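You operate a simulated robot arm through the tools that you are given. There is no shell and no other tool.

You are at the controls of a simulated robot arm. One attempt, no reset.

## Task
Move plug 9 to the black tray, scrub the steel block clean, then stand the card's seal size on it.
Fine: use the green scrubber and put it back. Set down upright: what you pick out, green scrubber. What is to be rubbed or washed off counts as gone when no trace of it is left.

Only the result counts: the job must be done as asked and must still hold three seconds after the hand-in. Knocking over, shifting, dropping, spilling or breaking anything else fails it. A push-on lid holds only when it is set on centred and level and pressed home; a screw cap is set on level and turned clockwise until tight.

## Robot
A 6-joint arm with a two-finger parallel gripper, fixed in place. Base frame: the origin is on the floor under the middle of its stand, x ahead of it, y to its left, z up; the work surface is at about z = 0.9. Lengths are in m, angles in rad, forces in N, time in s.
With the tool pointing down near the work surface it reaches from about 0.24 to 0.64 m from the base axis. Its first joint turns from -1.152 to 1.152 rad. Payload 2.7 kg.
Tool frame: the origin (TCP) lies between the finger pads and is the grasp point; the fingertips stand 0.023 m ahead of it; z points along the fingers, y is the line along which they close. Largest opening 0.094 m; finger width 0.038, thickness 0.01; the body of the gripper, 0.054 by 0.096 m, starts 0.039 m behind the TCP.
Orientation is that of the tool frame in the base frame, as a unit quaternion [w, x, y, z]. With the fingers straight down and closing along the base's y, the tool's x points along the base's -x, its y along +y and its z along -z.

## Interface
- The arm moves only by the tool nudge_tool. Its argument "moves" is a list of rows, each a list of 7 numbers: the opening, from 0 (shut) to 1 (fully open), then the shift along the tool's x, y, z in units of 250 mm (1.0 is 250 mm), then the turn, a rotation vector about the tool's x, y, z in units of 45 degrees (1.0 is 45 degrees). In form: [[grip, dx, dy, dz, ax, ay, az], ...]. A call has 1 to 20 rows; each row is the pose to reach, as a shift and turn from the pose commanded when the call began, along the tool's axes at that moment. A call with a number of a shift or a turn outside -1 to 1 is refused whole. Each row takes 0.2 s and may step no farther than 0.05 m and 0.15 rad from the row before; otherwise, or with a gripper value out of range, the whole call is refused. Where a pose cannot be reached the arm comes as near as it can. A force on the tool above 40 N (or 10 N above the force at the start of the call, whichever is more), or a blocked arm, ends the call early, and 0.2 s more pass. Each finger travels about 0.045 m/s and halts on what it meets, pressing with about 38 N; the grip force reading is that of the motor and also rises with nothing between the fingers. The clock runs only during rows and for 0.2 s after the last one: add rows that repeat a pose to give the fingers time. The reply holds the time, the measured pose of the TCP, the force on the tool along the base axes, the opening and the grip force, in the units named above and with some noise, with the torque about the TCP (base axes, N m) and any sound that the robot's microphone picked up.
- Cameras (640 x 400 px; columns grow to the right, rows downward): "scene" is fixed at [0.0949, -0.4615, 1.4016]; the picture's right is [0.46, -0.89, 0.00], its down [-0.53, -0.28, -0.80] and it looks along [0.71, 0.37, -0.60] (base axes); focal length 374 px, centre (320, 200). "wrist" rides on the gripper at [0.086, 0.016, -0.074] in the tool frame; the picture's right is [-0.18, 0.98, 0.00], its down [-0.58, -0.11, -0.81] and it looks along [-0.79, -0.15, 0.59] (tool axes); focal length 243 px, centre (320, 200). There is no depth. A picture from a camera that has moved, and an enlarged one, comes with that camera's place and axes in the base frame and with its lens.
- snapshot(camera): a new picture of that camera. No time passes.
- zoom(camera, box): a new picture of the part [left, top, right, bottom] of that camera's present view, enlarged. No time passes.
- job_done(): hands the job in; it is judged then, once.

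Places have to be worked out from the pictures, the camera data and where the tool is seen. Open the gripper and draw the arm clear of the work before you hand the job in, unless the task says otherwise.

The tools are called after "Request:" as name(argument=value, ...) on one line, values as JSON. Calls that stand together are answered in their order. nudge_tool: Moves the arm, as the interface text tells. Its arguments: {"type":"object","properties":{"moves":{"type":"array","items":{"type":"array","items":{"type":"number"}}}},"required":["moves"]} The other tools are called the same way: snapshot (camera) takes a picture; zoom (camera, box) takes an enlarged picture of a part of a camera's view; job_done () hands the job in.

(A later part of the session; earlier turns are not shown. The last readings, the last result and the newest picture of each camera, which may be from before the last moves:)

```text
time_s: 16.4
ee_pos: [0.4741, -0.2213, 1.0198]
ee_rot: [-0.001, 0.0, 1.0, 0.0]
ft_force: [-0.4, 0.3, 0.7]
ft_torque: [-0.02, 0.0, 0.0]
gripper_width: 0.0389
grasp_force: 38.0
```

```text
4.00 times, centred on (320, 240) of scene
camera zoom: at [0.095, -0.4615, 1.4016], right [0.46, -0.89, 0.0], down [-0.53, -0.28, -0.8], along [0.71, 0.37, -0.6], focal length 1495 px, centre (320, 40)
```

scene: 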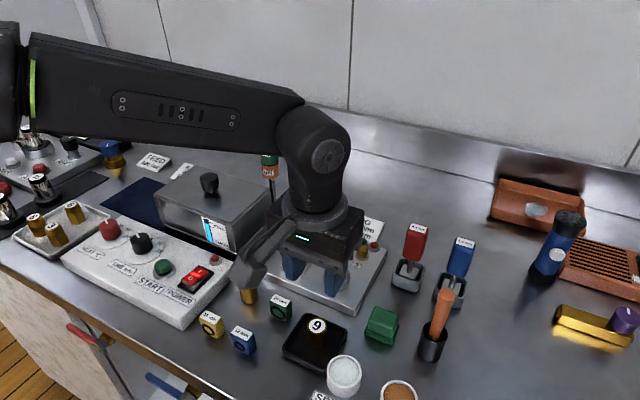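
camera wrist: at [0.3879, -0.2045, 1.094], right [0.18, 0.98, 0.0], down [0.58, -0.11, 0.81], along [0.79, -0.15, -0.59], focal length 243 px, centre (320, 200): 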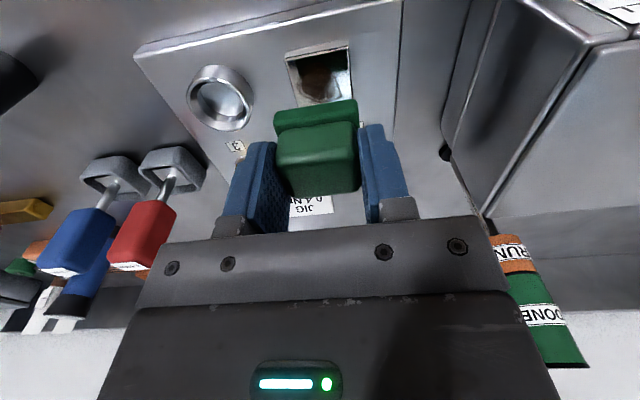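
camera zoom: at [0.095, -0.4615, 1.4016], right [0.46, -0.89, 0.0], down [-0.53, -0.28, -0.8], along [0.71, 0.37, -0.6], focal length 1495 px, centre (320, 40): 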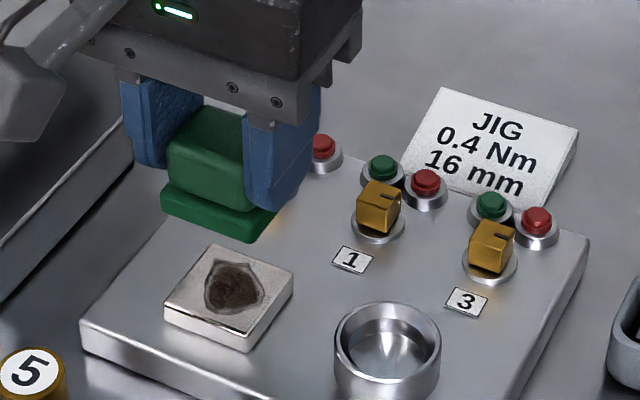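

The scrubber is over the block, with the stain near (0.476, -0.222). I'll lower to just above contact, then ease down in small steps.

Request:
nudge_tool(moves=[[0.0, -0.004, -0.002, 0.08, 0, 0, 0], [0.0, -0.004, -0.002, 0.15, 0, 0, 0], [0.0, -0.004, -0.002, 0.168, 0, 0, 0], [0.0, -0.004, -0.002, 0.168, 0, 0, 0]])

Request:
zoom(camera="scene", box=[240, 200, 400, 300])

Request:
snapshot(camera="wrist")

```text
time_s: 17.4
ee_pos: [0.4769, -0.2231, 0.9775]
ee_rot: [0.0, -0.001, 1.0, 0.0]
ft_force: [-0.1, -0.1, -1.2]
ft_torque: [0.0, -0.04, -0.01]
gripper_width: 0.0393
grasp_force: 37.7
```

```text
4.00 times, centred on (320, 250) of scene
camera zoom: at [0.0949, -0.4615, 1.4016], right [0.46, -0.89, 0.0], down [-0.53, -0.28, -0.8], along [0.71, 0.37, -0.6], focal length 1495 px, centre (320, 0)
```

zoom: 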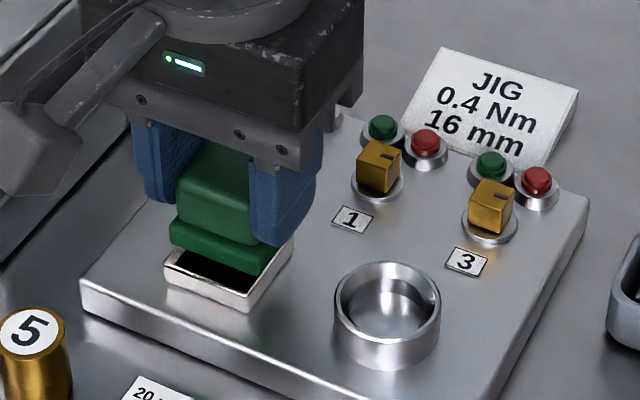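

```text
taken
camera wrist: at [0.3889, -0.2054, 1.052], right [0.18, 0.98, 0.0], down [0.58, -0.11, 0.81], along [0.79, -0.15, -0.59], focal length 243 px, centre (320, 200)
```

wrist: 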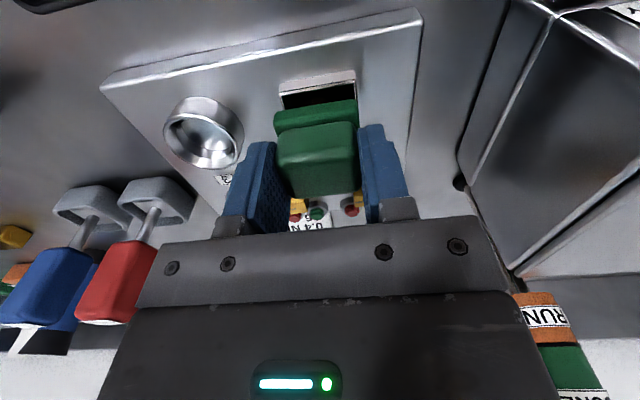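

The pad is still several millimetres above the block. I'll lower further in 1 mm steps.

Request:
nudge_tool(moves=[[0.0, 0, 0, 0.006, 0, 0, 0], [0.0, 0, 0, 0.012, 0, 0, 0], [0.0, 0, 0, 0.016, 0, 0, 0], [0.0, 0, 0, 0.02, 0, 0, 0], [0.0, 0, 0, 0.02, 0, 0, 0]])

```text
time_s: 18.6
ee_pos: [0.4768, -0.2231, 0.9717]
ee_rot: [0.0, 0.001, 1.0, 0.0]
ft_force: [-0.8, 0.6, -0.1]
ft_torque: [-0.02, 0.01, 0.0]
gripper_width: 0.0392
grasp_force: 38.3
```

No contact yet at TCP z about 0.973. I'll continue down in 1 mm steps.

Request:
nudge_tool(moves=[[0.0, 0, 0, 0.004, 0, 0, 0], [0.0, 0, 0, 0.008, 0, 0, 0], [0.0, 0, 0, 0.008, 0, 0, 0]])

Request:
zoom(camera="scene", box=[260, 225, 340, 285])

```text
time_s: 19.4
ee_pos: [0.476, -0.2217, 0.9718]
ee_rot: [0.0, 0.0, 1.0, 0.0]
ft_force: [-1.2, -0.9, 4.2]
ft_torque: [0.05, 0.07, 0.02]
gripper_width: 0.0393
grasp_force: 38.0
```

```text
6.67 times, centred on (300, 255) of scene
camera zoom: at [0.0948, -0.4615, 1.4016], right [0.46, -0.89, 0.0], down [-0.53, -0.28, -0.8], along [0.71, 0.37, -0.6], focal length 2492 px, centre (453, -167)
```

zoom: 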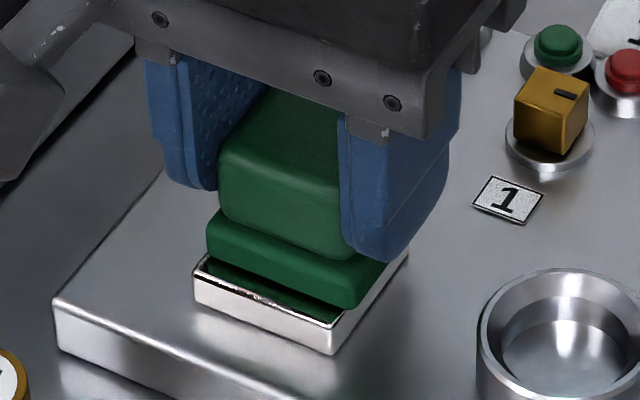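

The pad is on the block with about 4 N. I'll press slightly more and scrub back and forth along x and y, staying within the block.

Request:
nudge_tool(moves=[[0.0, 0, 0, 0.003, 0, 0, 0], [0.0, 0.02, 0, 0.003, 0, 0, 0], [0.0, 0.04, 0, 0.003, 0, 0, 0], [0.0, 0.02, 0, 0.003, 0, 0, 0], [0.0, 0, 0, 0.003, 0, 0, 0], [0.0, -0.02, 0, 0.003, 0, 0, 0], [0.0, -0.04, 0, 0.003, 0, 0, 0], [0.0, -0.02, 0, 0.003, 0, 0, 0], [0.0, 0, 0, 0.003, 0, 0, 0], [0.0, 0, 0.02, 0.003, 0, 0, 0], [0.0, 0, 0.04, 0.003, 0, 0, 0], [0.0, 0, 0.02, 0.003, 0, 0, 0], [0.0, 0, 0, 0.003, 0, 0, 0], [0.0, 0, -0.02, 0.003, 0, 0, 0], [0.0, 0, -0.04, 0.003, 0, 0, 0], [0.0, 0, -0.02, 0.003, 0, 0, 0], [0.0, 0, 0, 0.003, 0, 0, 0]])

Request:
zoom(camera="scene", box=[260, 225, 340, 285])

Request:
snapshot(camera="wrist")

```text
time_s: 23.0
ee_pos: [0.4762, -0.2238, 0.9709]
ee_rot: [0.001, 0.001, 1.0, -0.001]
ft_force: [-0.8, -6.9, 19.2]
ft_torque: [-0.18, 0.03, -0.01]
gripper_width: 0.0391
grasp_force: 37.9
```

```text
6.67 times, centred on (300, 255) of scene
camera zoom: at [0.0946, -0.4616, 1.4016], right [0.46, -0.89, 0.0], down [-0.53, -0.28, -0.8], along [0.71, 0.37, -0.6], focal length 2492 px, centre (453, -167)
```

zoom: 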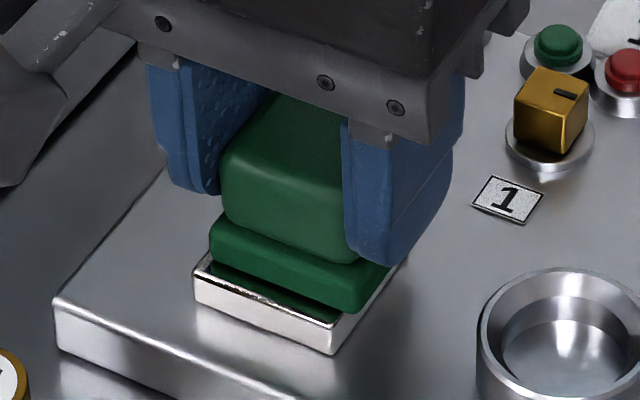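

```text
taken
camera wrist: at [0.3886, -0.2068, 1.0451], right [0.19, 0.98, 0.0], down [0.58, -0.11, 0.81], along [0.79, -0.15, -0.59], focal length 243 px, centre (320, 200)
```

wrist: 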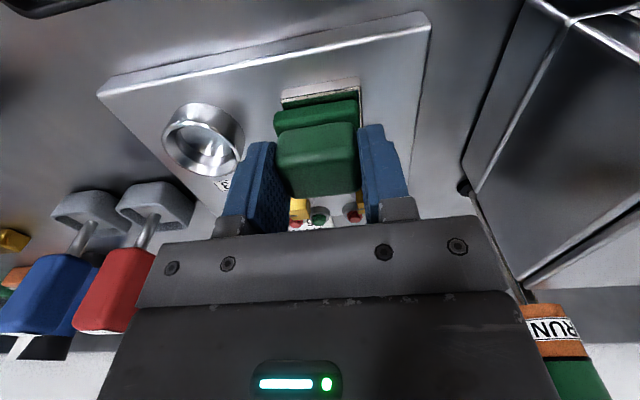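

The force reached about 19 N. I'll lift the scrubber to see how much of the stain is left.

Request:
nudge_tool(moves=[[0.0, 0, 0, -0.04, 0, 0, 0], [0.0, 0, 0, -0.12, 0, 0, 0], [0.0, 0, 0, -0.2, 0, 0, 0], [0.0, 0, 0, -0.2, 0, 0, 0]])

Request:
zoom(camera="scene", box=[268, 240, 332, 280])

Request:
zoom(camera="scene", box=[240, 190, 400, 290])

Request:
snapshot(camera="wrist")

```text
time_s: 24.0
ee_pos: [0.4761, -0.2219, 1.0201]
ee_rot: [-0.001, 0.0, 1.0, 0.0]
ft_force: [0.1, 0.3, -0.8]
ft_torque: [0.0, -0.02, -0.02]
gripper_width: 0.0392
grasp_force: 37.3
```

```text
10.00 times, centred on (300, 260) of scene
camera zoom: at [0.0949, -0.4615, 1.4016], right [0.46, -0.89, 0.0], down [-0.53, -0.28, -0.8], along [0.71, 0.37, -0.6], focal length 3739 px, centre (520, -400)
```

zoom: 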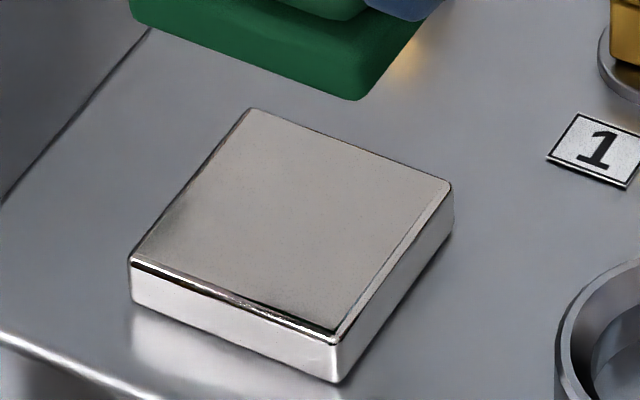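

```text
4.00 times, centred on (320, 240) of scene
camera zoom: at [0.0949, -0.4615, 1.4016], right [0.46, -0.89, 0.0], down [-0.53, -0.28, -0.8], along [0.71, 0.37, -0.6], focal length 1495 px, centre (320, 40)
```

zoom: 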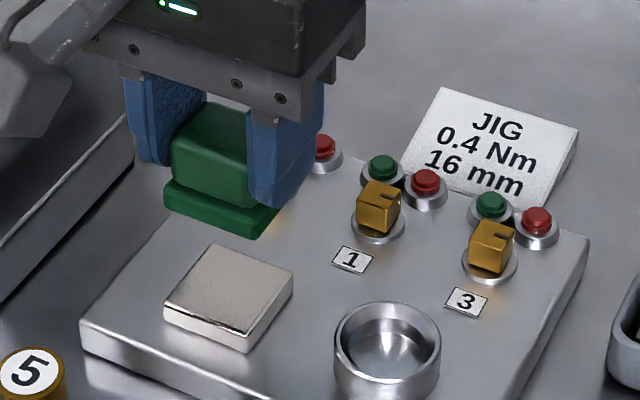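

```text
taken
camera wrist: at [0.3895, -0.2054, 1.0948], right [0.18, 0.98, 0.0], down [0.58, -0.11, 0.81], along [0.79, -0.15, -0.59], focal length 243 px, centre (320, 200)
```

wrist: 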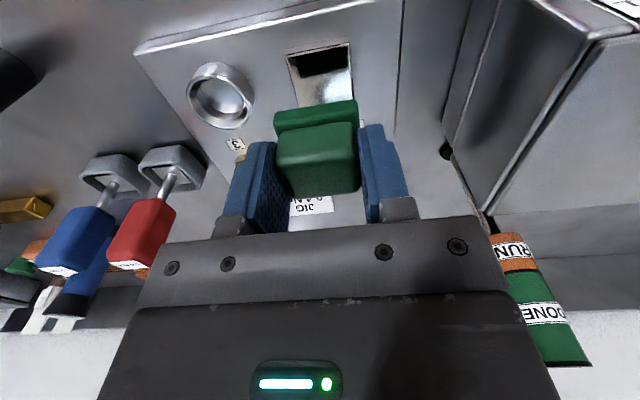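

The stain appears to be gone. I'll zoom in further from both cameras to check for faint traces.

Request:
zoom(camera="scene", box=[278, 248, 318, 276])

Request:
zoom(camera="wrist", box=[276, 30, 364, 110])

```text
14.29 times, centred on (298, 262) of scene
camera zoom: at [0.0949, -0.4615, 1.4016], right [0.46, -0.89, 0.0], down [-0.53, -0.28, -0.8], along [0.71, 0.37, -0.6], focal length 5341 px, centre (634, -686)
```

zoom: 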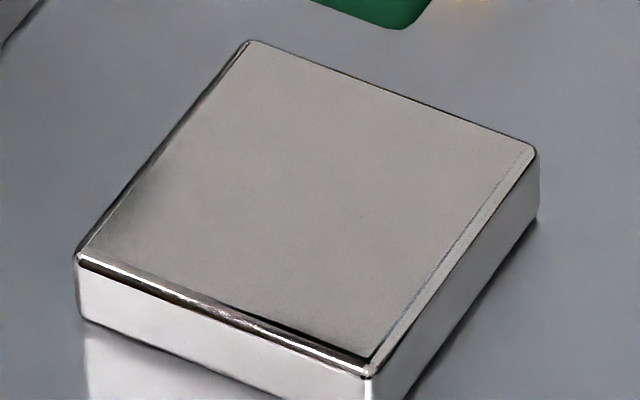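

```text
5.00 times, centred on (320, 70) of wrist
camera zoom: at [0.3895, -0.2054, 1.0948], right [0.18, 0.98, 0.0], down [0.58, -0.11, 0.81], along [0.79, -0.15, -0.59], focal length 1213 px, centre (320, 850)
```

zoom: 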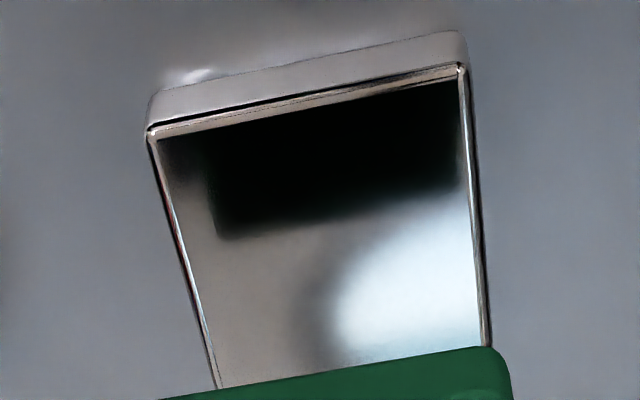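

No trace shows, but I'll make a second pass at moderate pressure with wider diagonal strokes to be safe, then lift to check again.

Request:
nudge_tool(moves=[[0.0, 0, 0, 0.1, 0, 0, 0], [0.0, 0, 0, 0.18, 0, 0, 0], [0.0, 0, 0, 0.198, 0, 0, 0], [0.0, 0.025, 0.025, 0.198, 0, 0, 0], [0.0, 0.045, 0.04, 0.198, 0, 0, 0], [0.0, 0.02, 0.045, 0.198, 0, 0, 0], [0.0, -0.02, 0.045, 0.198, 0, 0, 0], [0.0, -0.045, 0.03, 0.198, 0, 0, 0], [0.0, -0.045, 0, 0.198, 0, 0, 0], [0.0, -0.045, -0.03, 0.198, 0, 0, 0], [0.0, -0.02, -0.045, 0.198, 0, 0, 0], [0.0, 0.02, -0.045, 0.198, 0, 0, 0], [0.0, 0.045, -0.03, 0.198, 0, 0, 0], [0.0, 0.045, 0, 0.198, 0, 0, 0], [0.0, 0.02, 0, 0.198, 0, 0, 0], [0.0, -0.01, 0, 0.198, 0, 0, 0], [0.0, 0, 0, 0.198, 0, 0, 0], [0.0, 0, 0, 0.17, 0, 0, 0], [0.0, 0, 0, 0.08, 0, 0, 0], [0.0, 0, 0, 0.0, 0, 0, 0]])

Request:
zoom(camera="scene", box=[278, 248, 318, 276])

Request:
snapshot(camera="wrist")

Request:
snapshot(camera="scene")

```text
time_s: 28.2
ee_pos: [0.4767, -0.2213, 1.0206]
ee_rot: [-0.001, 0.001, 1.0, 0.0]
ft_force: [0.3, -0.1, -0.6]
ft_torque: [0.02, 0.01, 0.04]
gripper_width: 0.039
grasp_force: 37.7
```

```text
14.29 times, centred on (298, 262) of scene
camera zoom: at [0.0949, -0.4615, 1.4016], right [0.46, -0.89, 0.0], down [-0.53, -0.28, -0.8], along [0.71, 0.37, -0.6], focal length 5341 px, centre (634, -686)
```

zoom: 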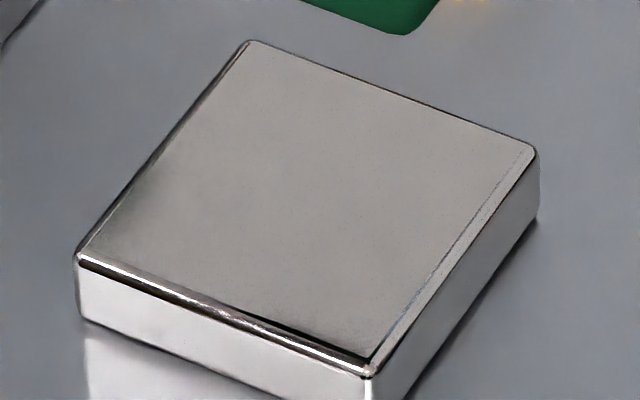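

```text
taken
camera wrist: at [0.3893, -0.2059, 1.0942], right [0.18, 0.98, 0.0], down [0.58, -0.11, 0.81], along [0.79, -0.15, -0.59], focal length 243 px, centre (320, 200)
```

wrist: 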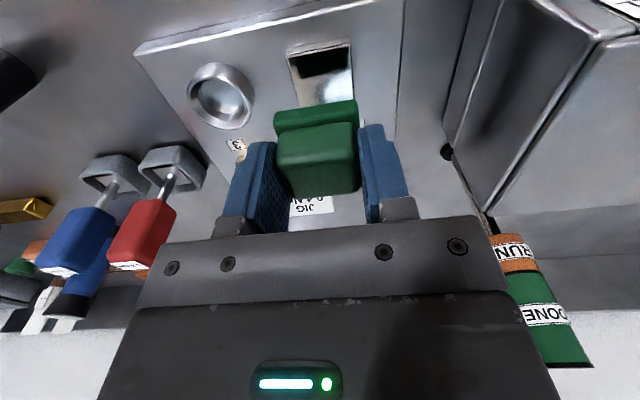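

```text
taken
```

scene: 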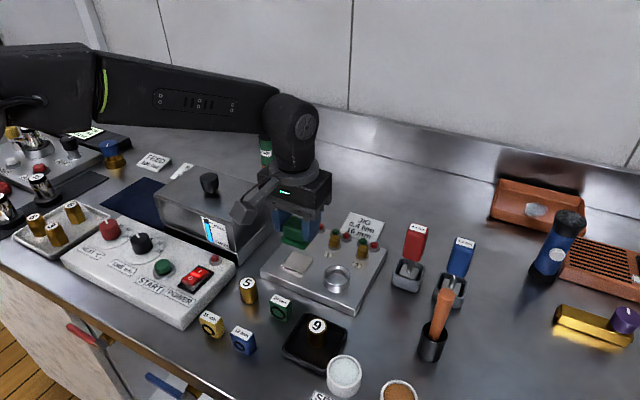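

The block is clean. I'll carry the scrubber back along the same path to its original spot and lower to about 5 mm above the table.

Request:
nudge_tool(moves=[[0.0, 0.041, -0.168, 0, 0, 0, 0], [0.0, 0.083, -0.335, 0, 0, 0, 0], [0.0, 0.124, -0.503, 0, 0, 0, 0], [0.0, 0.166, -0.67, 0, 0, 0, 0], [0.0, 0.166, -0.67, 0.0, 0, 0, 0], [0.0, 0.166, -0.67, 0.15, 0, 0, 0], [0.0, 0.166, -0.67, 0.25, 0, 0, 0], [0.0, 0.166, -0.67, 0.301, 0, 0, 0], [0.0, 0.166, -0.67, 0.301, 0, 0, 0]])

Request:
zoom(camera="scene", box=[320, 260, 480, 360])

Request:
snapshot(camera="wrist")

```text
time_s: 30.2
ee_pos: [0.4358, -0.3902, 0.946]
ee_rot: [0.0, 0.001, 1.0, 0.0]
ft_force: [0.0, 0.6, -0.9]
ft_torque: [0.0, 0.0, 0.03]
gripper_width: 0.0389
grasp_force: 38.2
```

```text
4.00 times, centred on (400, 310) of scene
camera zoom: at [0.0949, -0.4615, 1.4016], right [0.46, -0.89, 0.0], down [-0.53, -0.28, -0.8], along [0.71, 0.37, -0.6], focal length 1495 px, centre (0, -240)
```

zoom: 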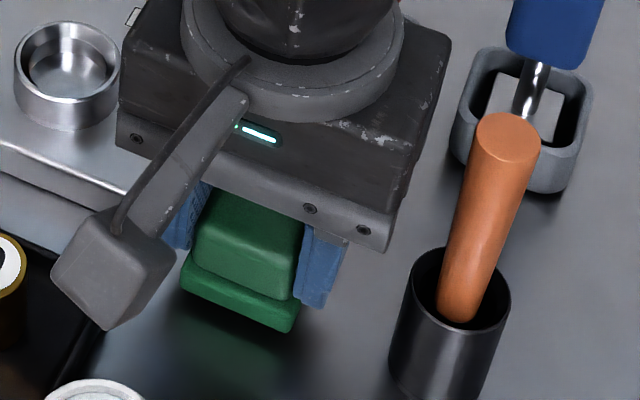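

```text
taken
camera wrist: at [0.3476, -0.3734, 1.0191], right [0.18, 0.98, 0.0], down [0.58, -0.11, 0.81], along [0.79, -0.15, -0.59], focal length 243 px, centre (320, 200)
```

wrist: 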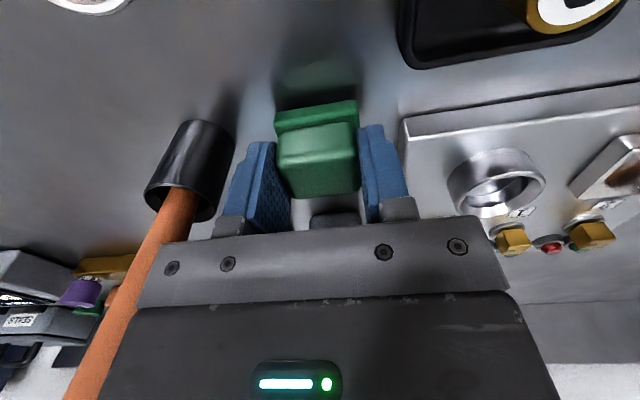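

The scrubber is right above its old spot, about 5 mm up. I'll lower the last bit in small steps and check for contact.

Request:
nudge_tool(moves=[[0.0, 0, 0, 0.006, 0, 0, 0], [0.0, 0, 0, 0.012, 0, 0, 0], [0.0, 0, 0, 0.016, 0, 0, 0], [0.0, 0, 0, 0.019, 0, 0, 0], [0.0, 0, 0, 0.019, 0, 0, 0]])

```text
time_s: 31.4
ee_pos: [0.435, -0.3917, 0.94]
ee_rot: [0.0, 0.001, 1.0, 0.0]
ft_force: [-0.9, -0.2, -0.8]
ft_torque: [0.0, -0.01, -0.01]
gripper_width: 0.0391
grasp_force: 37.9
```

No table contact yet, so I'll keep lowering in 0.5 mm steps.

Request:
nudge_tool(moves=[[0.0, 0, 0, 0.002, 0, 0, 0], [0.0, 0, 0, 0.004, 0, 0, 0], [0.0, 0, 0, 0.004, 0, 0, 0]])

```text
time_s: 32.2
ee_pos: [0.4349, -0.3906, 0.9397]
ee_rot: [0.0, 0.001, 1.0, 0.0]
ft_force: [0.7, -0.3, 0.6]
ft_torque: [0.0, 0.0, -0.04]
gripper_width: 0.0389
grasp_force: 38.0
```

The reading is still close to zero, so I'll go another 1 mm in 0.5 mm steps.

Request:
nudge_tool(moves=[[0.0, 0, 0, 0.002, 0, 0, 0], [0.0, 0, 0, 0.004, 0, 0, 0], [0.0, 0, 0, 0.004, 0, 0, 0]])

Request:
zoom(camera="scene", box=[350, 290, 430, 350])

```text
time_s: 33.0
ee_pos: [0.4352, -0.3889, 0.9385]
ee_rot: [0.001, 0.0, 1.0, -0.001]
ft_force: [-0.8, 1.3, 6.8]
ft_torque: [0.08, 0.02, 0.02]
gripper_width: 0.0392
grasp_force: 37.6
```

```text
6.67 times, centred on (390, 320) of scene
camera zoom: at [0.0948, -0.4614, 1.4017], right [0.46, -0.89, 0.0], down [-0.53, -0.28, -0.8], along [0.71, 0.37, -0.6], focal length 2492 px, centre (-147, -600)
```

zoom: 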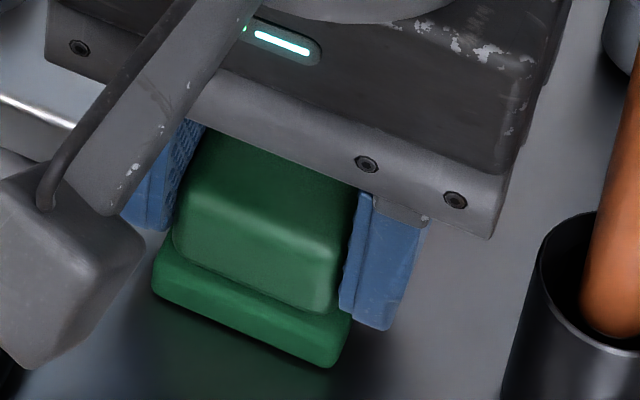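

Contact at about 6.8 N, so the scrubber stands on the table. I'll ease off a touch, open to 56 mm and rise straight up.

Request:
nudge_tool(moves=[[0.0, 0, 0, -0.002, 0, 0, 0], [0.6, 0, 0, -0.002, 0, 0, 0], [0.6, 0, 0, -0.002, 0, 0, 0], [0.6, 0, 0, -0.002, 0, 0, 0], [0.6, 0, 0, -0.06, 0, 0, 0], [0.6, 0, 0, -0.16, 0, 0, 0], [0.6, 0, 0, -0.32, 0, 0, 0], [0.6, 0, 0, -0.48, 0, 0, 0]])

Request:
snapshot(camera="scene")

Request:
zoom(camera="scene", box=[358, 302, 406, 350])

Request:
snapshot(camera="wrist")

```text
time_s: 34.8
ee_pos: [0.4353, -0.3892, 1.0596]
ee_rot: [0.0, 0.0, 1.0, 0.0]
ft_force: [0.3, 0.1, -0.4]
ft_torque: [-0.01, 0.01, -0.02]
gripper_width: 0.0563
grasp_force: 0.1
```

```text
taken
```

scene: 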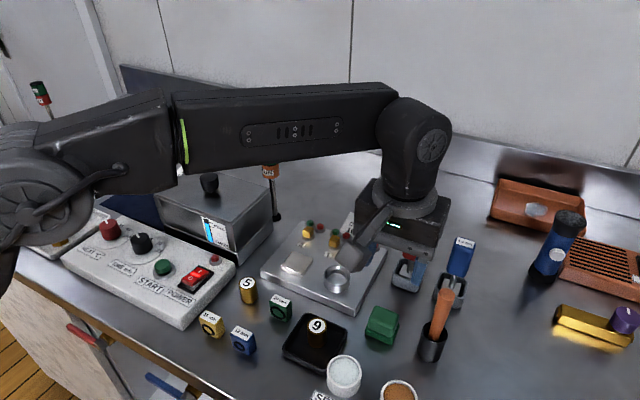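

```text
8.33 times, centred on (382, 326) of scene
camera zoom: at [0.0949, -0.4615, 1.4016], right [0.46, -0.89, 0.0], down [-0.53, -0.28, -0.8], along [0.71, 0.37, -0.6], focal length 3116 px, centre (-197, -850)
```

zoom: 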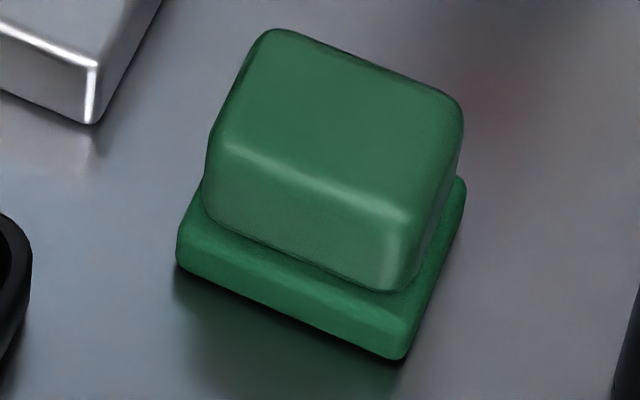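

```text
taken
camera wrist: at [0.3474, -0.373, 1.1331], right [0.18, 0.98, 0.0], down [0.58, -0.11, 0.81], along [0.79, -0.15, -0.59], focal length 243 px, centre (320, 200)
```

wrist: 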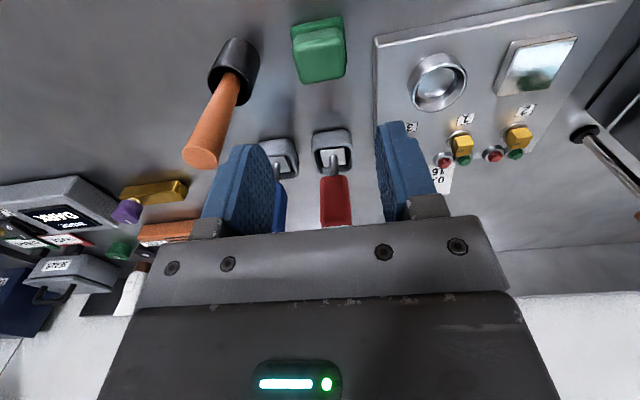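

The scrubber is back in its original place. Now the yellow 16 mm seal, near (0.321, -0.161); I'll move above it and look.

Request:
nudge_tool(moves=[[0.6, 0.075, 0.152, 0, 0, 0, 0], [0.6, 0.15, 0.303, 0, 0, 0, 0], [0.6, 0.225, 0.455, 0, 0, 0, 0], [0.6, 0.3, 0.607, 0, 0, 0, 0], [0.6, 0.375, 0.758, 0, 0, 0, 0], [0.6, 0.449, 0.91, 0, 0, 0, 0], [0.45, 0.449, 0.91, 0, 0, 0, 0]])

Request:
snapshot(camera="wrist")

Request:
snapshot(camera="scene")

```text
time_s: 36.4
ee_pos: [0.3218, -0.1619, 1.057]
ee_rot: [0.0, 0.0, 1.0, 0.0]
ft_force: [0.6, -0.1, 0.5]
ft_torque: [0.01, -0.01, 0.0]
gripper_width: 0.0423
grasp_force: 0.0
```

```text
taken
camera wrist: at [0.2348, -0.1446, 1.1322], right [0.18, 0.98, 0.0], down [0.58, -0.11, 0.81], along [0.79, -0.15, -0.59], focal length 243 px, centre (320, 200)
```

wrist: 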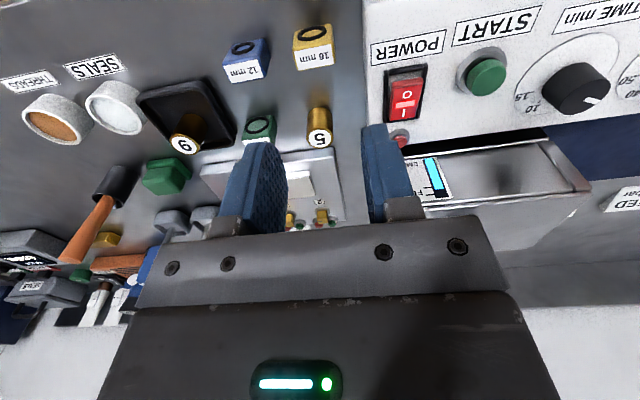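

```text
taken
```

scene: 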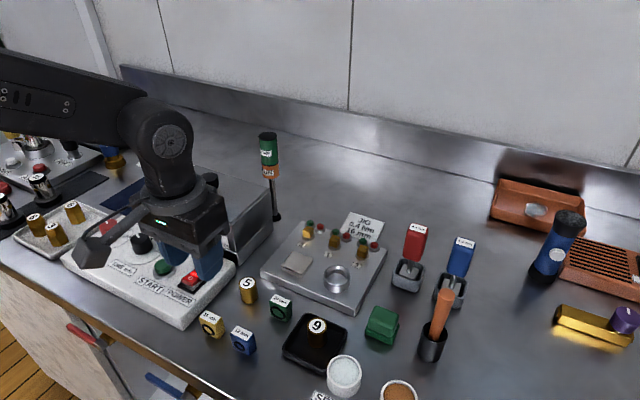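

I'll zoom in on the yellow seal and its neighbours to get its position and the gap to the power box.

Request:
zoom(camera="wrist", box=[272, 10, 400, 90])

Request:
zoom(camera="scene", box=[184, 295, 248, 335])

Request:
zoom(camera="scene", box=[160, 240, 280, 340])

```text
5.00 times, centred on (336, 50) of wrist
camera zoom: at [0.2348, -0.1446, 1.1322], right [0.18, 0.98, 0.0], down [0.58, -0.11, 0.81], along [0.79, -0.15, -0.59], focal length 1213 px, centre (240, 950)
```

zoom: 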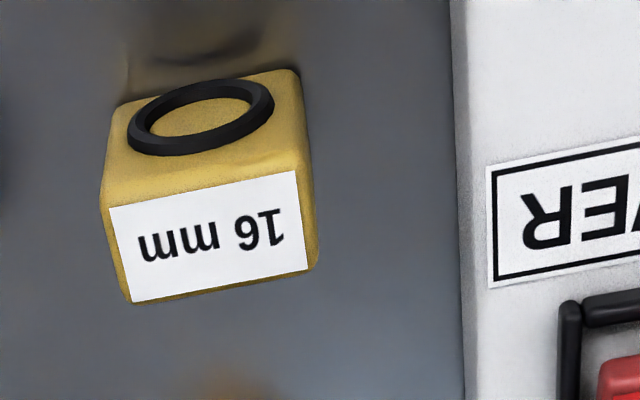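

```text
10.00 times, centred on (216, 315) of scene
camera zoom: at [0.0949, -0.4615, 1.4016], right [0.46, -0.89, 0.0], down [-0.53, -0.28, -0.8], along [0.71, 0.37, -0.6], focal length 3739 px, centre (1360, -950)
```

zoom: 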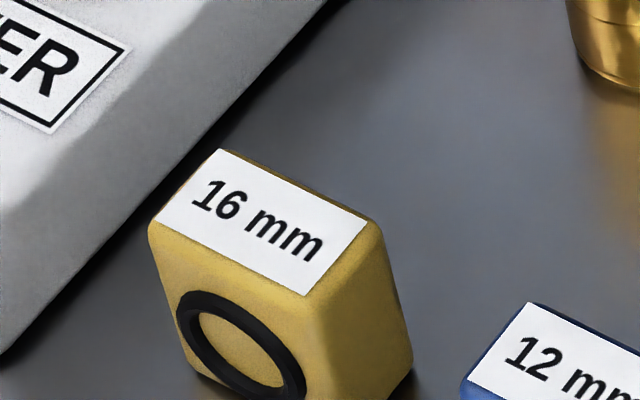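

```text
4.00 times, centred on (220, 290) of scene
camera zoom: at [0.0949, -0.4615, 1.4016], right [0.46, -0.89, 0.0], down [-0.53, -0.28, -0.8], along [0.71, 0.37, -0.6], focal length 1495 px, centre (720, -160)
```

zoom: 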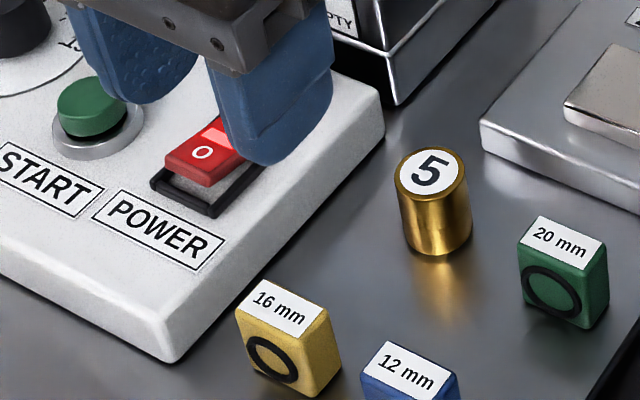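

The seal is about 30 mm wide in y, centred near (0.3185, -0.164), with its top at about z 0.934; the power box edge is at y ≈ -0.125. I'll shift over it and lower to z 0.975 to check.

Request:
nudge_tool(moves=[[0.43, 0.009, -0.0144, 0.05, 0, 0, 0], [0.43, 0.009, -0.0144, 0.15, 0, 0, 0], [0.43, 0.009, -0.0144, 0.25, 0, 0, 0], [0.43, 0.009, -0.0144, 0.333, 0, 0, 0], [0.43, 0.009, -0.0144, 0.333, 0, 0, 0]])

Request:
snapshot(camera="wrist")

Request:
zoom(camera="scene", box=[140, 240, 300, 360])

Request:
zoom(camera="wrist", box=[240, 60, 400, 180])

```text
time_s: 37.6
ee_pos: [0.3203, -0.165, 0.974]
ee_rot: [0.0, -0.001, 1.0, 0.0]
ft_force: [0.9, -0.1, -0.4]
ft_torque: [0.0, 0.02, 0.01]
gripper_width: 0.0407
grasp_force: 0.1
```

```text
taken
camera wrist: at [0.2332, -0.1488, 1.0487], right [0.18, 0.98, 0.0], down [0.58, -0.11, 0.81], along [0.79, -0.15, -0.59], focal length 243 px, centre (320, 200)
```

wrist: 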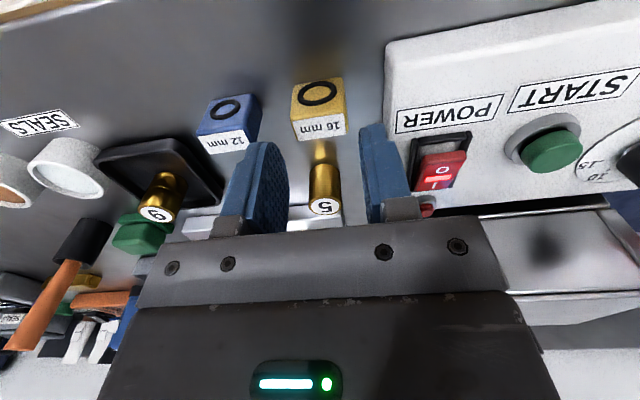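

```text
3.33 times, centred on (220, 300) of scene
camera zoom: at [0.0949, -0.4615, 1.4016], right [0.46, -0.89, 0.0], down [-0.53, -0.28, -0.8], along [0.71, 0.37, -0.6], focal length 1246 px, centre (653, -133)
```

zoom: 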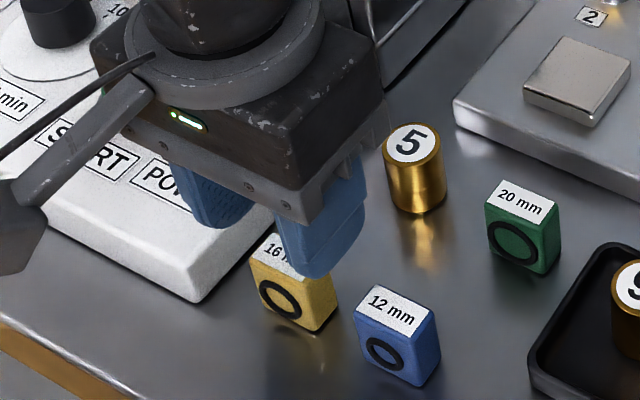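

```text
3.33 times, centred on (320, 120) of wrist
camera zoom: at [0.2332, -0.1488, 1.0487], right [0.18, 0.98, 0.0], down [0.58, -0.11, 0.81], along [0.79, -0.15, -0.59], focal length 809 px, centre (320, 467)
```

zoom: 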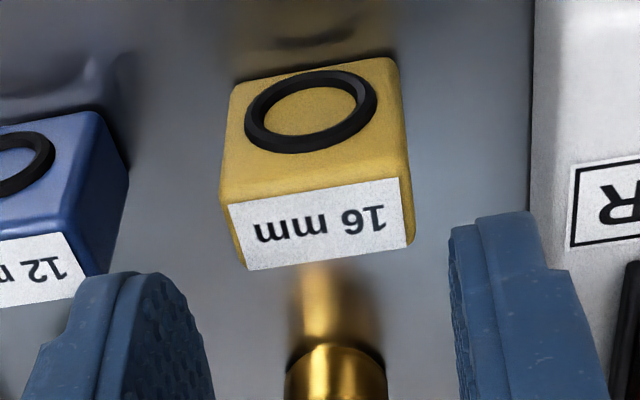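

The seal is centred between the fingers to within 1 mm. I'll lower to z 0.932 and close gently on it.

Request:
nudge_tool(moves=[[0.43, 0.004, 0, 0.08, 0, 0, 0], [0.43, 0.004, 0, 0.14, 0, 0, 0], [0.43, 0.004, 0, 0.171, 0, 0, 0], [0.43, 0.004, 0, 0.171, 0, 0, 0]])

Request:
snapshot(camera="wrist")

Request:
zoom(camera="scene", box=[140, 250, 300, 370])

```text
time_s: 38.6
ee_pos: [0.3201, -0.1657, 0.9314]
ee_rot: [0.0, 0.0, 1.0, 0.0]
ft_force: [-0.7, -0.4, -1.0]
ft_torque: [0.01, 0.02, 0.01]
gripper_width: 0.0405
grasp_force: 0.1
```

```text
taken
camera wrist: at [0.2323, -0.1491, 1.0058], right [0.18, 0.98, 0.0], down [0.58, -0.11, 0.81], along [0.79, -0.15, -0.59], focal length 243 px, centre (320, 200)
```

wrist: 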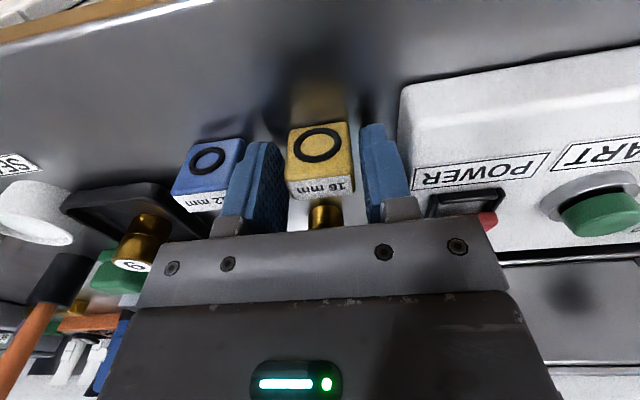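

```text
3.33 times, centred on (220, 310) of scene
camera zoom: at [0.0949, -0.4615, 1.4016], right [0.46, -0.89, 0.0], down [-0.53, -0.28, -0.8], along [0.71, 0.37, -0.6], focal length 1246 px, centre (653, -167)
```

zoom: 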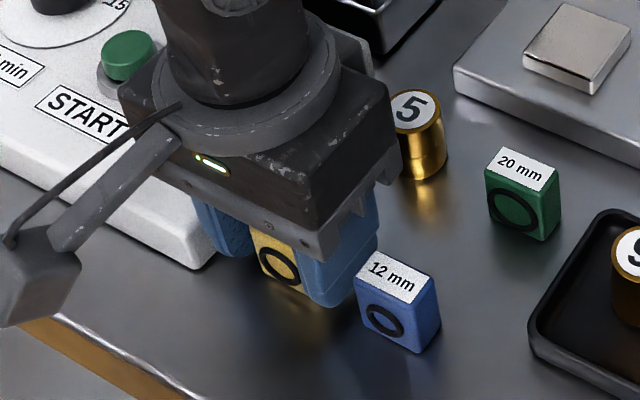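

The fingers straddle the seal, clear of the power box and the 12 mm seal. I'll close, then lift a little.

Request:
nudge_tool(moves=[[0.0, 0, 0, 0, 0, 0, 0], [0.0, 0, 0, 0, 0, 0, 0], [0.0, 0, 0, 0, 0, 0, 0], [0.0, 0, 0, 0, 0, 0, 0]])

Request:
snapshot(camera="wrist")

```text
time_s: 39.6
ee_pos: [0.3205, -0.1668, 0.9314]
ee_rot: [0.0, 0.001, 1.0, 0.0]
ft_force: [-0.5, 0.3, 0.2]
ft_torque: [0.02, -0.02, 0.02]
gripper_width: 0.031
grasp_force: 38.0
```

```text
taken
camera wrist: at [0.2324, -0.1491, 1.006], right [0.18, 0.98, 0.0], down [0.58, -0.11, 0.81], along [0.79, -0.15, -0.59], focal length 243 px, centre (320, 200)
```

wrist: 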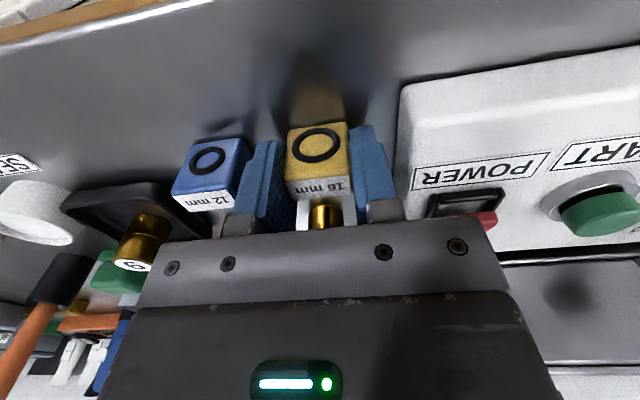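

The seal is gripped at 31 mm. I'll lift it clear, carry it to above the steel block and check.

Request:
nudge_tool(moves=[[0.0, 0, 0, -0.04, 0, 0, 0], [0.0, 0, 0, -0.16, 0, 0, 0], [0.0, 0, 0, -0.3, 0, 0, 0], [0.0, 0, 0, -0.4, 0, 0, 0], [0.0, -0.156, -0.056, -0.4, 0, 0, 0], [0.0, -0.312, -0.113, -0.4, 0, 0, 0], [0.0, -0.468, -0.17, -0.4, 0, 0, 0], [0.0, -0.624, -0.226, -0.4, 0, 0, 0], [0.0, -0.624, -0.226, -0.4, 0, 0, 0]])

Request:
snapshot(camera="wrist")

Request:
snapshot(camera="scene")

Request:
zoom(camera="scene", box=[240, 190, 400, 290])

```text
time_s: 41.6
ee_pos: [0.4761, -0.223, 1.0328]
ee_rot: [0.0, 0.0, 1.0, 0.001]
ft_force: [0.3, -0.1, 0.4]
ft_torque: [0.01, -0.02, -0.03]
gripper_width: 0.0309
grasp_force: 38.7
```

```text
taken
camera wrist: at [0.3879, -0.206, 1.1069], right [0.18, 0.98, 0.0], down [0.58, -0.11, 0.81], along [0.79, -0.15, -0.59], focal length 243 px, centre (320, 200)
```

wrist: 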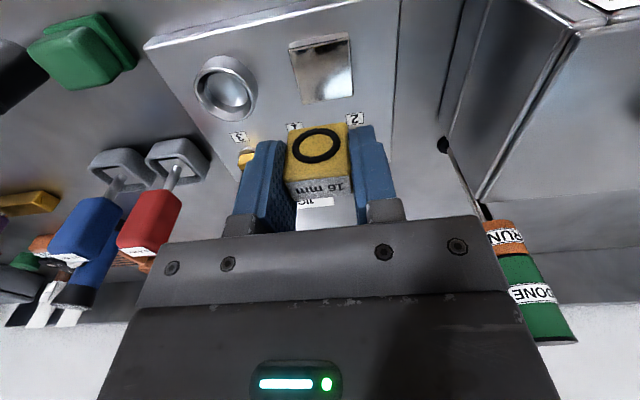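

```text
taken
```

scene: 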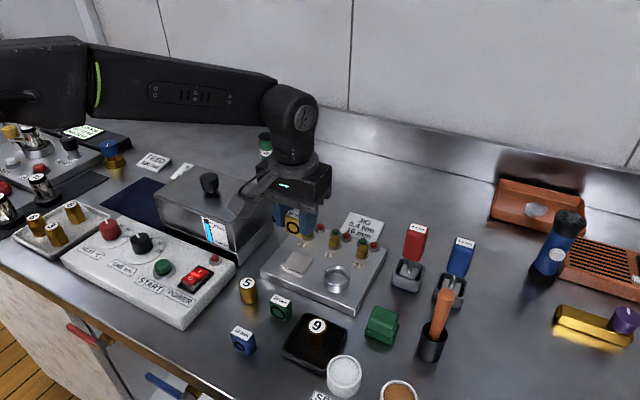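

```text
4.00 times, centred on (320, 240) of scene
camera zoom: at [0.095, -0.4615, 1.4016], right [0.46, -0.89, 0.0], down [-0.53, -0.28, -0.8], along [0.71, 0.37, -0.6], focal length 1495 px, centre (320, 40)
```

zoom: 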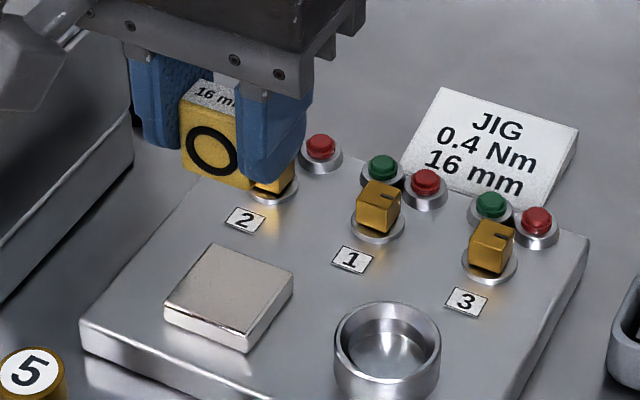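

The seal is upright in the grip and above the block. I'll zoom in with the wrist camera to confirm the block centre relative to the TCP.

Request:
zoom(camera="wrist", box=[256, 20, 384, 100])

Request:
zoom(camera="scene", box=[268, 205, 332, 245])

```text
5.00 times, centred on (320, 60) of wrist
camera zoom: at [0.3879, -0.206, 1.1069], right [0.18, 0.98, 0.0], down [0.58, -0.11, 0.81], along [0.79, -0.15, -0.59], focal length 1213 px, centre (320, 900)
```

zoom: 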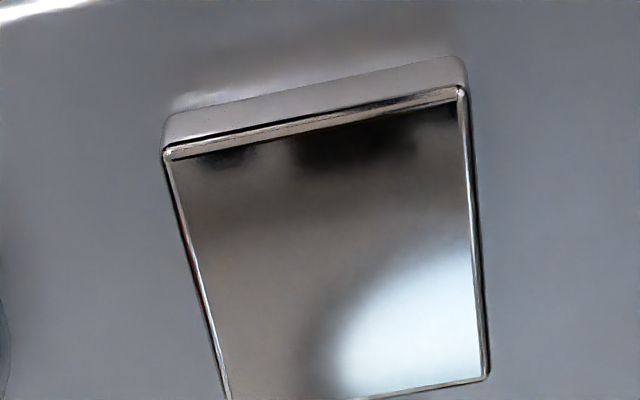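

```text
10.00 times, centred on (300, 225) of scene
camera zoom: at [0.095, -0.4615, 1.4016], right [0.46, -0.89, 0.0], down [-0.53, -0.28, -0.8], along [0.71, 0.37, -0.6], focal length 3739 px, centre (520, -50)
```

zoom: 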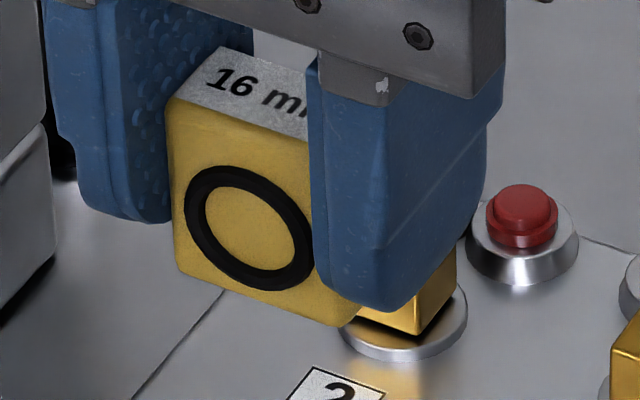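

The block centre comes out at about (0.474, -0.2205), so I'll shift 1.5 mm in y and lower to about 7 mm above expected contact.

Request:
nudge_tool(moves=[[0.0, 0, 0.006, 0.08, 0, 0, 0], [0.0, 0, 0.006, 0.16, 0, 0, 0], [0.0, 0, 0.006, 0.22, 0, 0, 0], [0.0, 0, 0.006, 0.244, 0, 0, 0], [0.0, 0, 0.006, 0.244, 0, 0, 0]])

Request:
zoom(camera="scene", box=[260, 215, 340, 275])

Request:
snapshot(camera="wrist")

```text
time_s: 42.8
ee_pos: [0.475, -0.2218, 0.972]
ee_rot: [0.0, 0.0, 1.0, 0.0]
ft_force: [0.0, -0.6, -1.6]
ft_torque: [0.02, 0.01, 0.0]
gripper_width: 0.031
grasp_force: 38.0
```

```text
6.67 times, centred on (300, 245) of scene
camera zoom: at [0.0949, -0.4615, 1.4016], right [0.46, -0.89, 0.0], down [-0.53, -0.28, -0.8], along [0.71, 0.37, -0.6], focal length 2492 px, centre (453, -100)
```

zoom: 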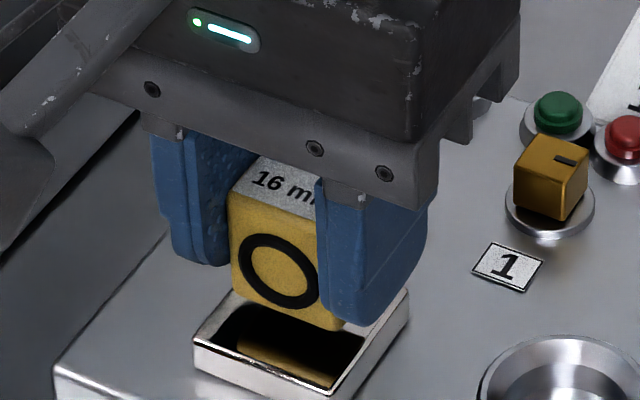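

```text
taken
camera wrist: at [0.3877, -0.2046, 1.0455], right [0.18, 0.98, 0.0], down [0.58, -0.11, 0.81], along [0.79, -0.15, -0.59], focal length 243 px, centre (320, 200)
```

wrist: 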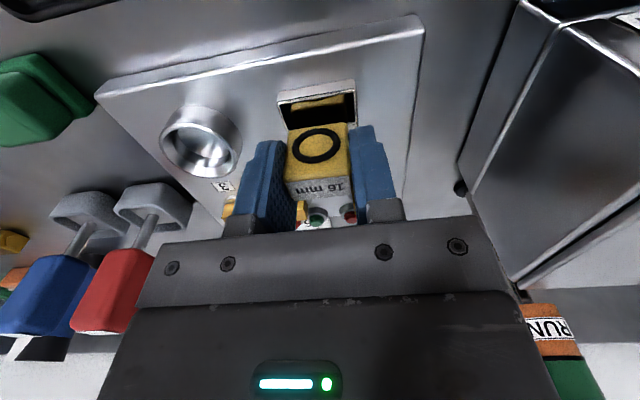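

The seal is aligned over the block with a few millimetres to go. I'll lower in 1 mm steps.

Request:
nudge_tool(moves=[[0.0, 0, 0, 0.004, 0, 0, 0], [0.0, 0, 0, 0.008, 0, 0, 0], [0.0, 0, 0, 0.012, 0, 0, 0], [0.0, 0, 0, 0.016, 0, 0, 0], [0.0, 0, 0, 0.02, 0, 0, 0], [0.0, 0, 0, 0.02, 0, 0, 0]])

```text
time_s: 44.2
ee_pos: [0.4756, -0.2198, 0.9668]
ee_rot: [0.0, 0.0, 1.0, 0.0]
ft_force: [0.8, -1.4, -0.9]
ft_torque: [-0.04, 0.0, 0.0]
gripper_width: 0.0309
grasp_force: 38.3
```

No contact yet; I'll carry on in 0.5 mm steps.

Request:
nudge_tool(moves=[[0.0, 0, 0, 0.002, 0, 0, 0], [0.0, 0, 0, 0.004, 0, 0, 0], [0.0, 0, 0, 0.006, 0, 0, 0], [0.0, 0, 0, 0.006, 0, 0, 0]])

Request:
zoom(camera="scene", box=[268, 230, 332, 280])

```text
time_s: 45.2
ee_pos: [0.4749, -0.2208, 0.9641]
ee_rot: [-0.001, 0.0, 1.0, -0.001]
ft_force: [-0.3, -0.5, 0.0]
ft_torque: [-0.01, 0.03, 0.0]
gripper_width: 0.0308
grasp_force: 37.9
```

```text
8.00 times, centred on (300, 255) of scene
camera zoom: at [0.0949, -0.4615, 1.4016], right [0.46, -0.89, 0.0], down [-0.53, -0.28, -0.8], along [0.71, 0.37, -0.6], focal length 2991 px, centre (480, -240)
```

zoom: 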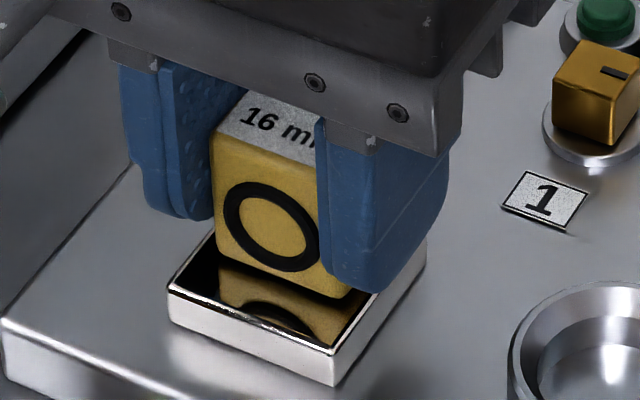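

The reflection shows a gap of about 1 mm or less. I'll continue in 0.5 mm steps.

Request:
nudge_tool(moves=[[0.0, 0, 0, 0.002, 0, 0, 0], [0.0, 0, 0, 0.004, 0, 0, 0], [0.0, 0, 0, 0.004, 0, 0, 0]])

```text
time_s: 46.0
ee_pos: [0.4749, -0.2212, 0.9634]
ee_rot: [0.0, -0.001, 1.0, 0.0]
ft_force: [0.8, -0.2, 0.2]
ft_torque: [0.01, 0.0, 0.0]
gripper_width: 0.031
grasp_force: 38.3
```

Still no load, so I'll go down another 1 mm.

Request:
nudge_tool(moves=[[0.0, 0, 0, 0.002, 0, 0, 0], [0.0, 0, 0, 0.004, 0, 0, 0], [0.0, 0, 0, 0.004, 0, 0, 0]])

Request:
zoom(camera="scene", box=[276, 240, 324, 276])

```text
time_s: 46.8
ee_pos: [0.4765, -0.2205, 0.9632]
ee_rot: [0.0, 0.0, 1.0, -0.001]
ft_force: [-1.1, -0.4, 5.0]
ft_torque: [0.0, 0.05, 0.01]
gripper_width: 0.0308
grasp_force: 38.6
```

```text
11.11 times, centred on (300, 258) of scene
camera zoom: at [0.0948, -0.4615, 1.4016], right [0.46, -0.89, 0.0], down [-0.53, -0.28, -0.8], along [0.71, 0.37, -0.6], focal length 4154 px, centre (542, -444)
```

zoom: 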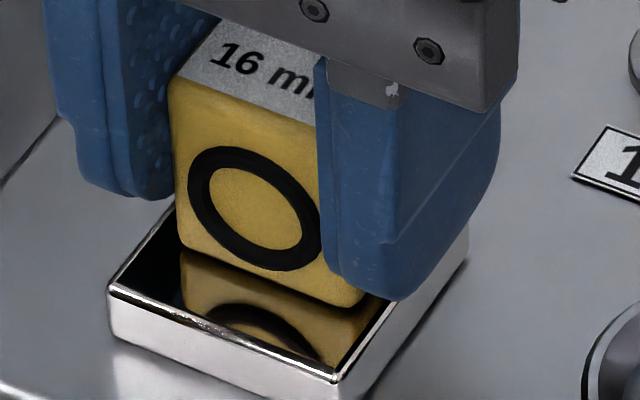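

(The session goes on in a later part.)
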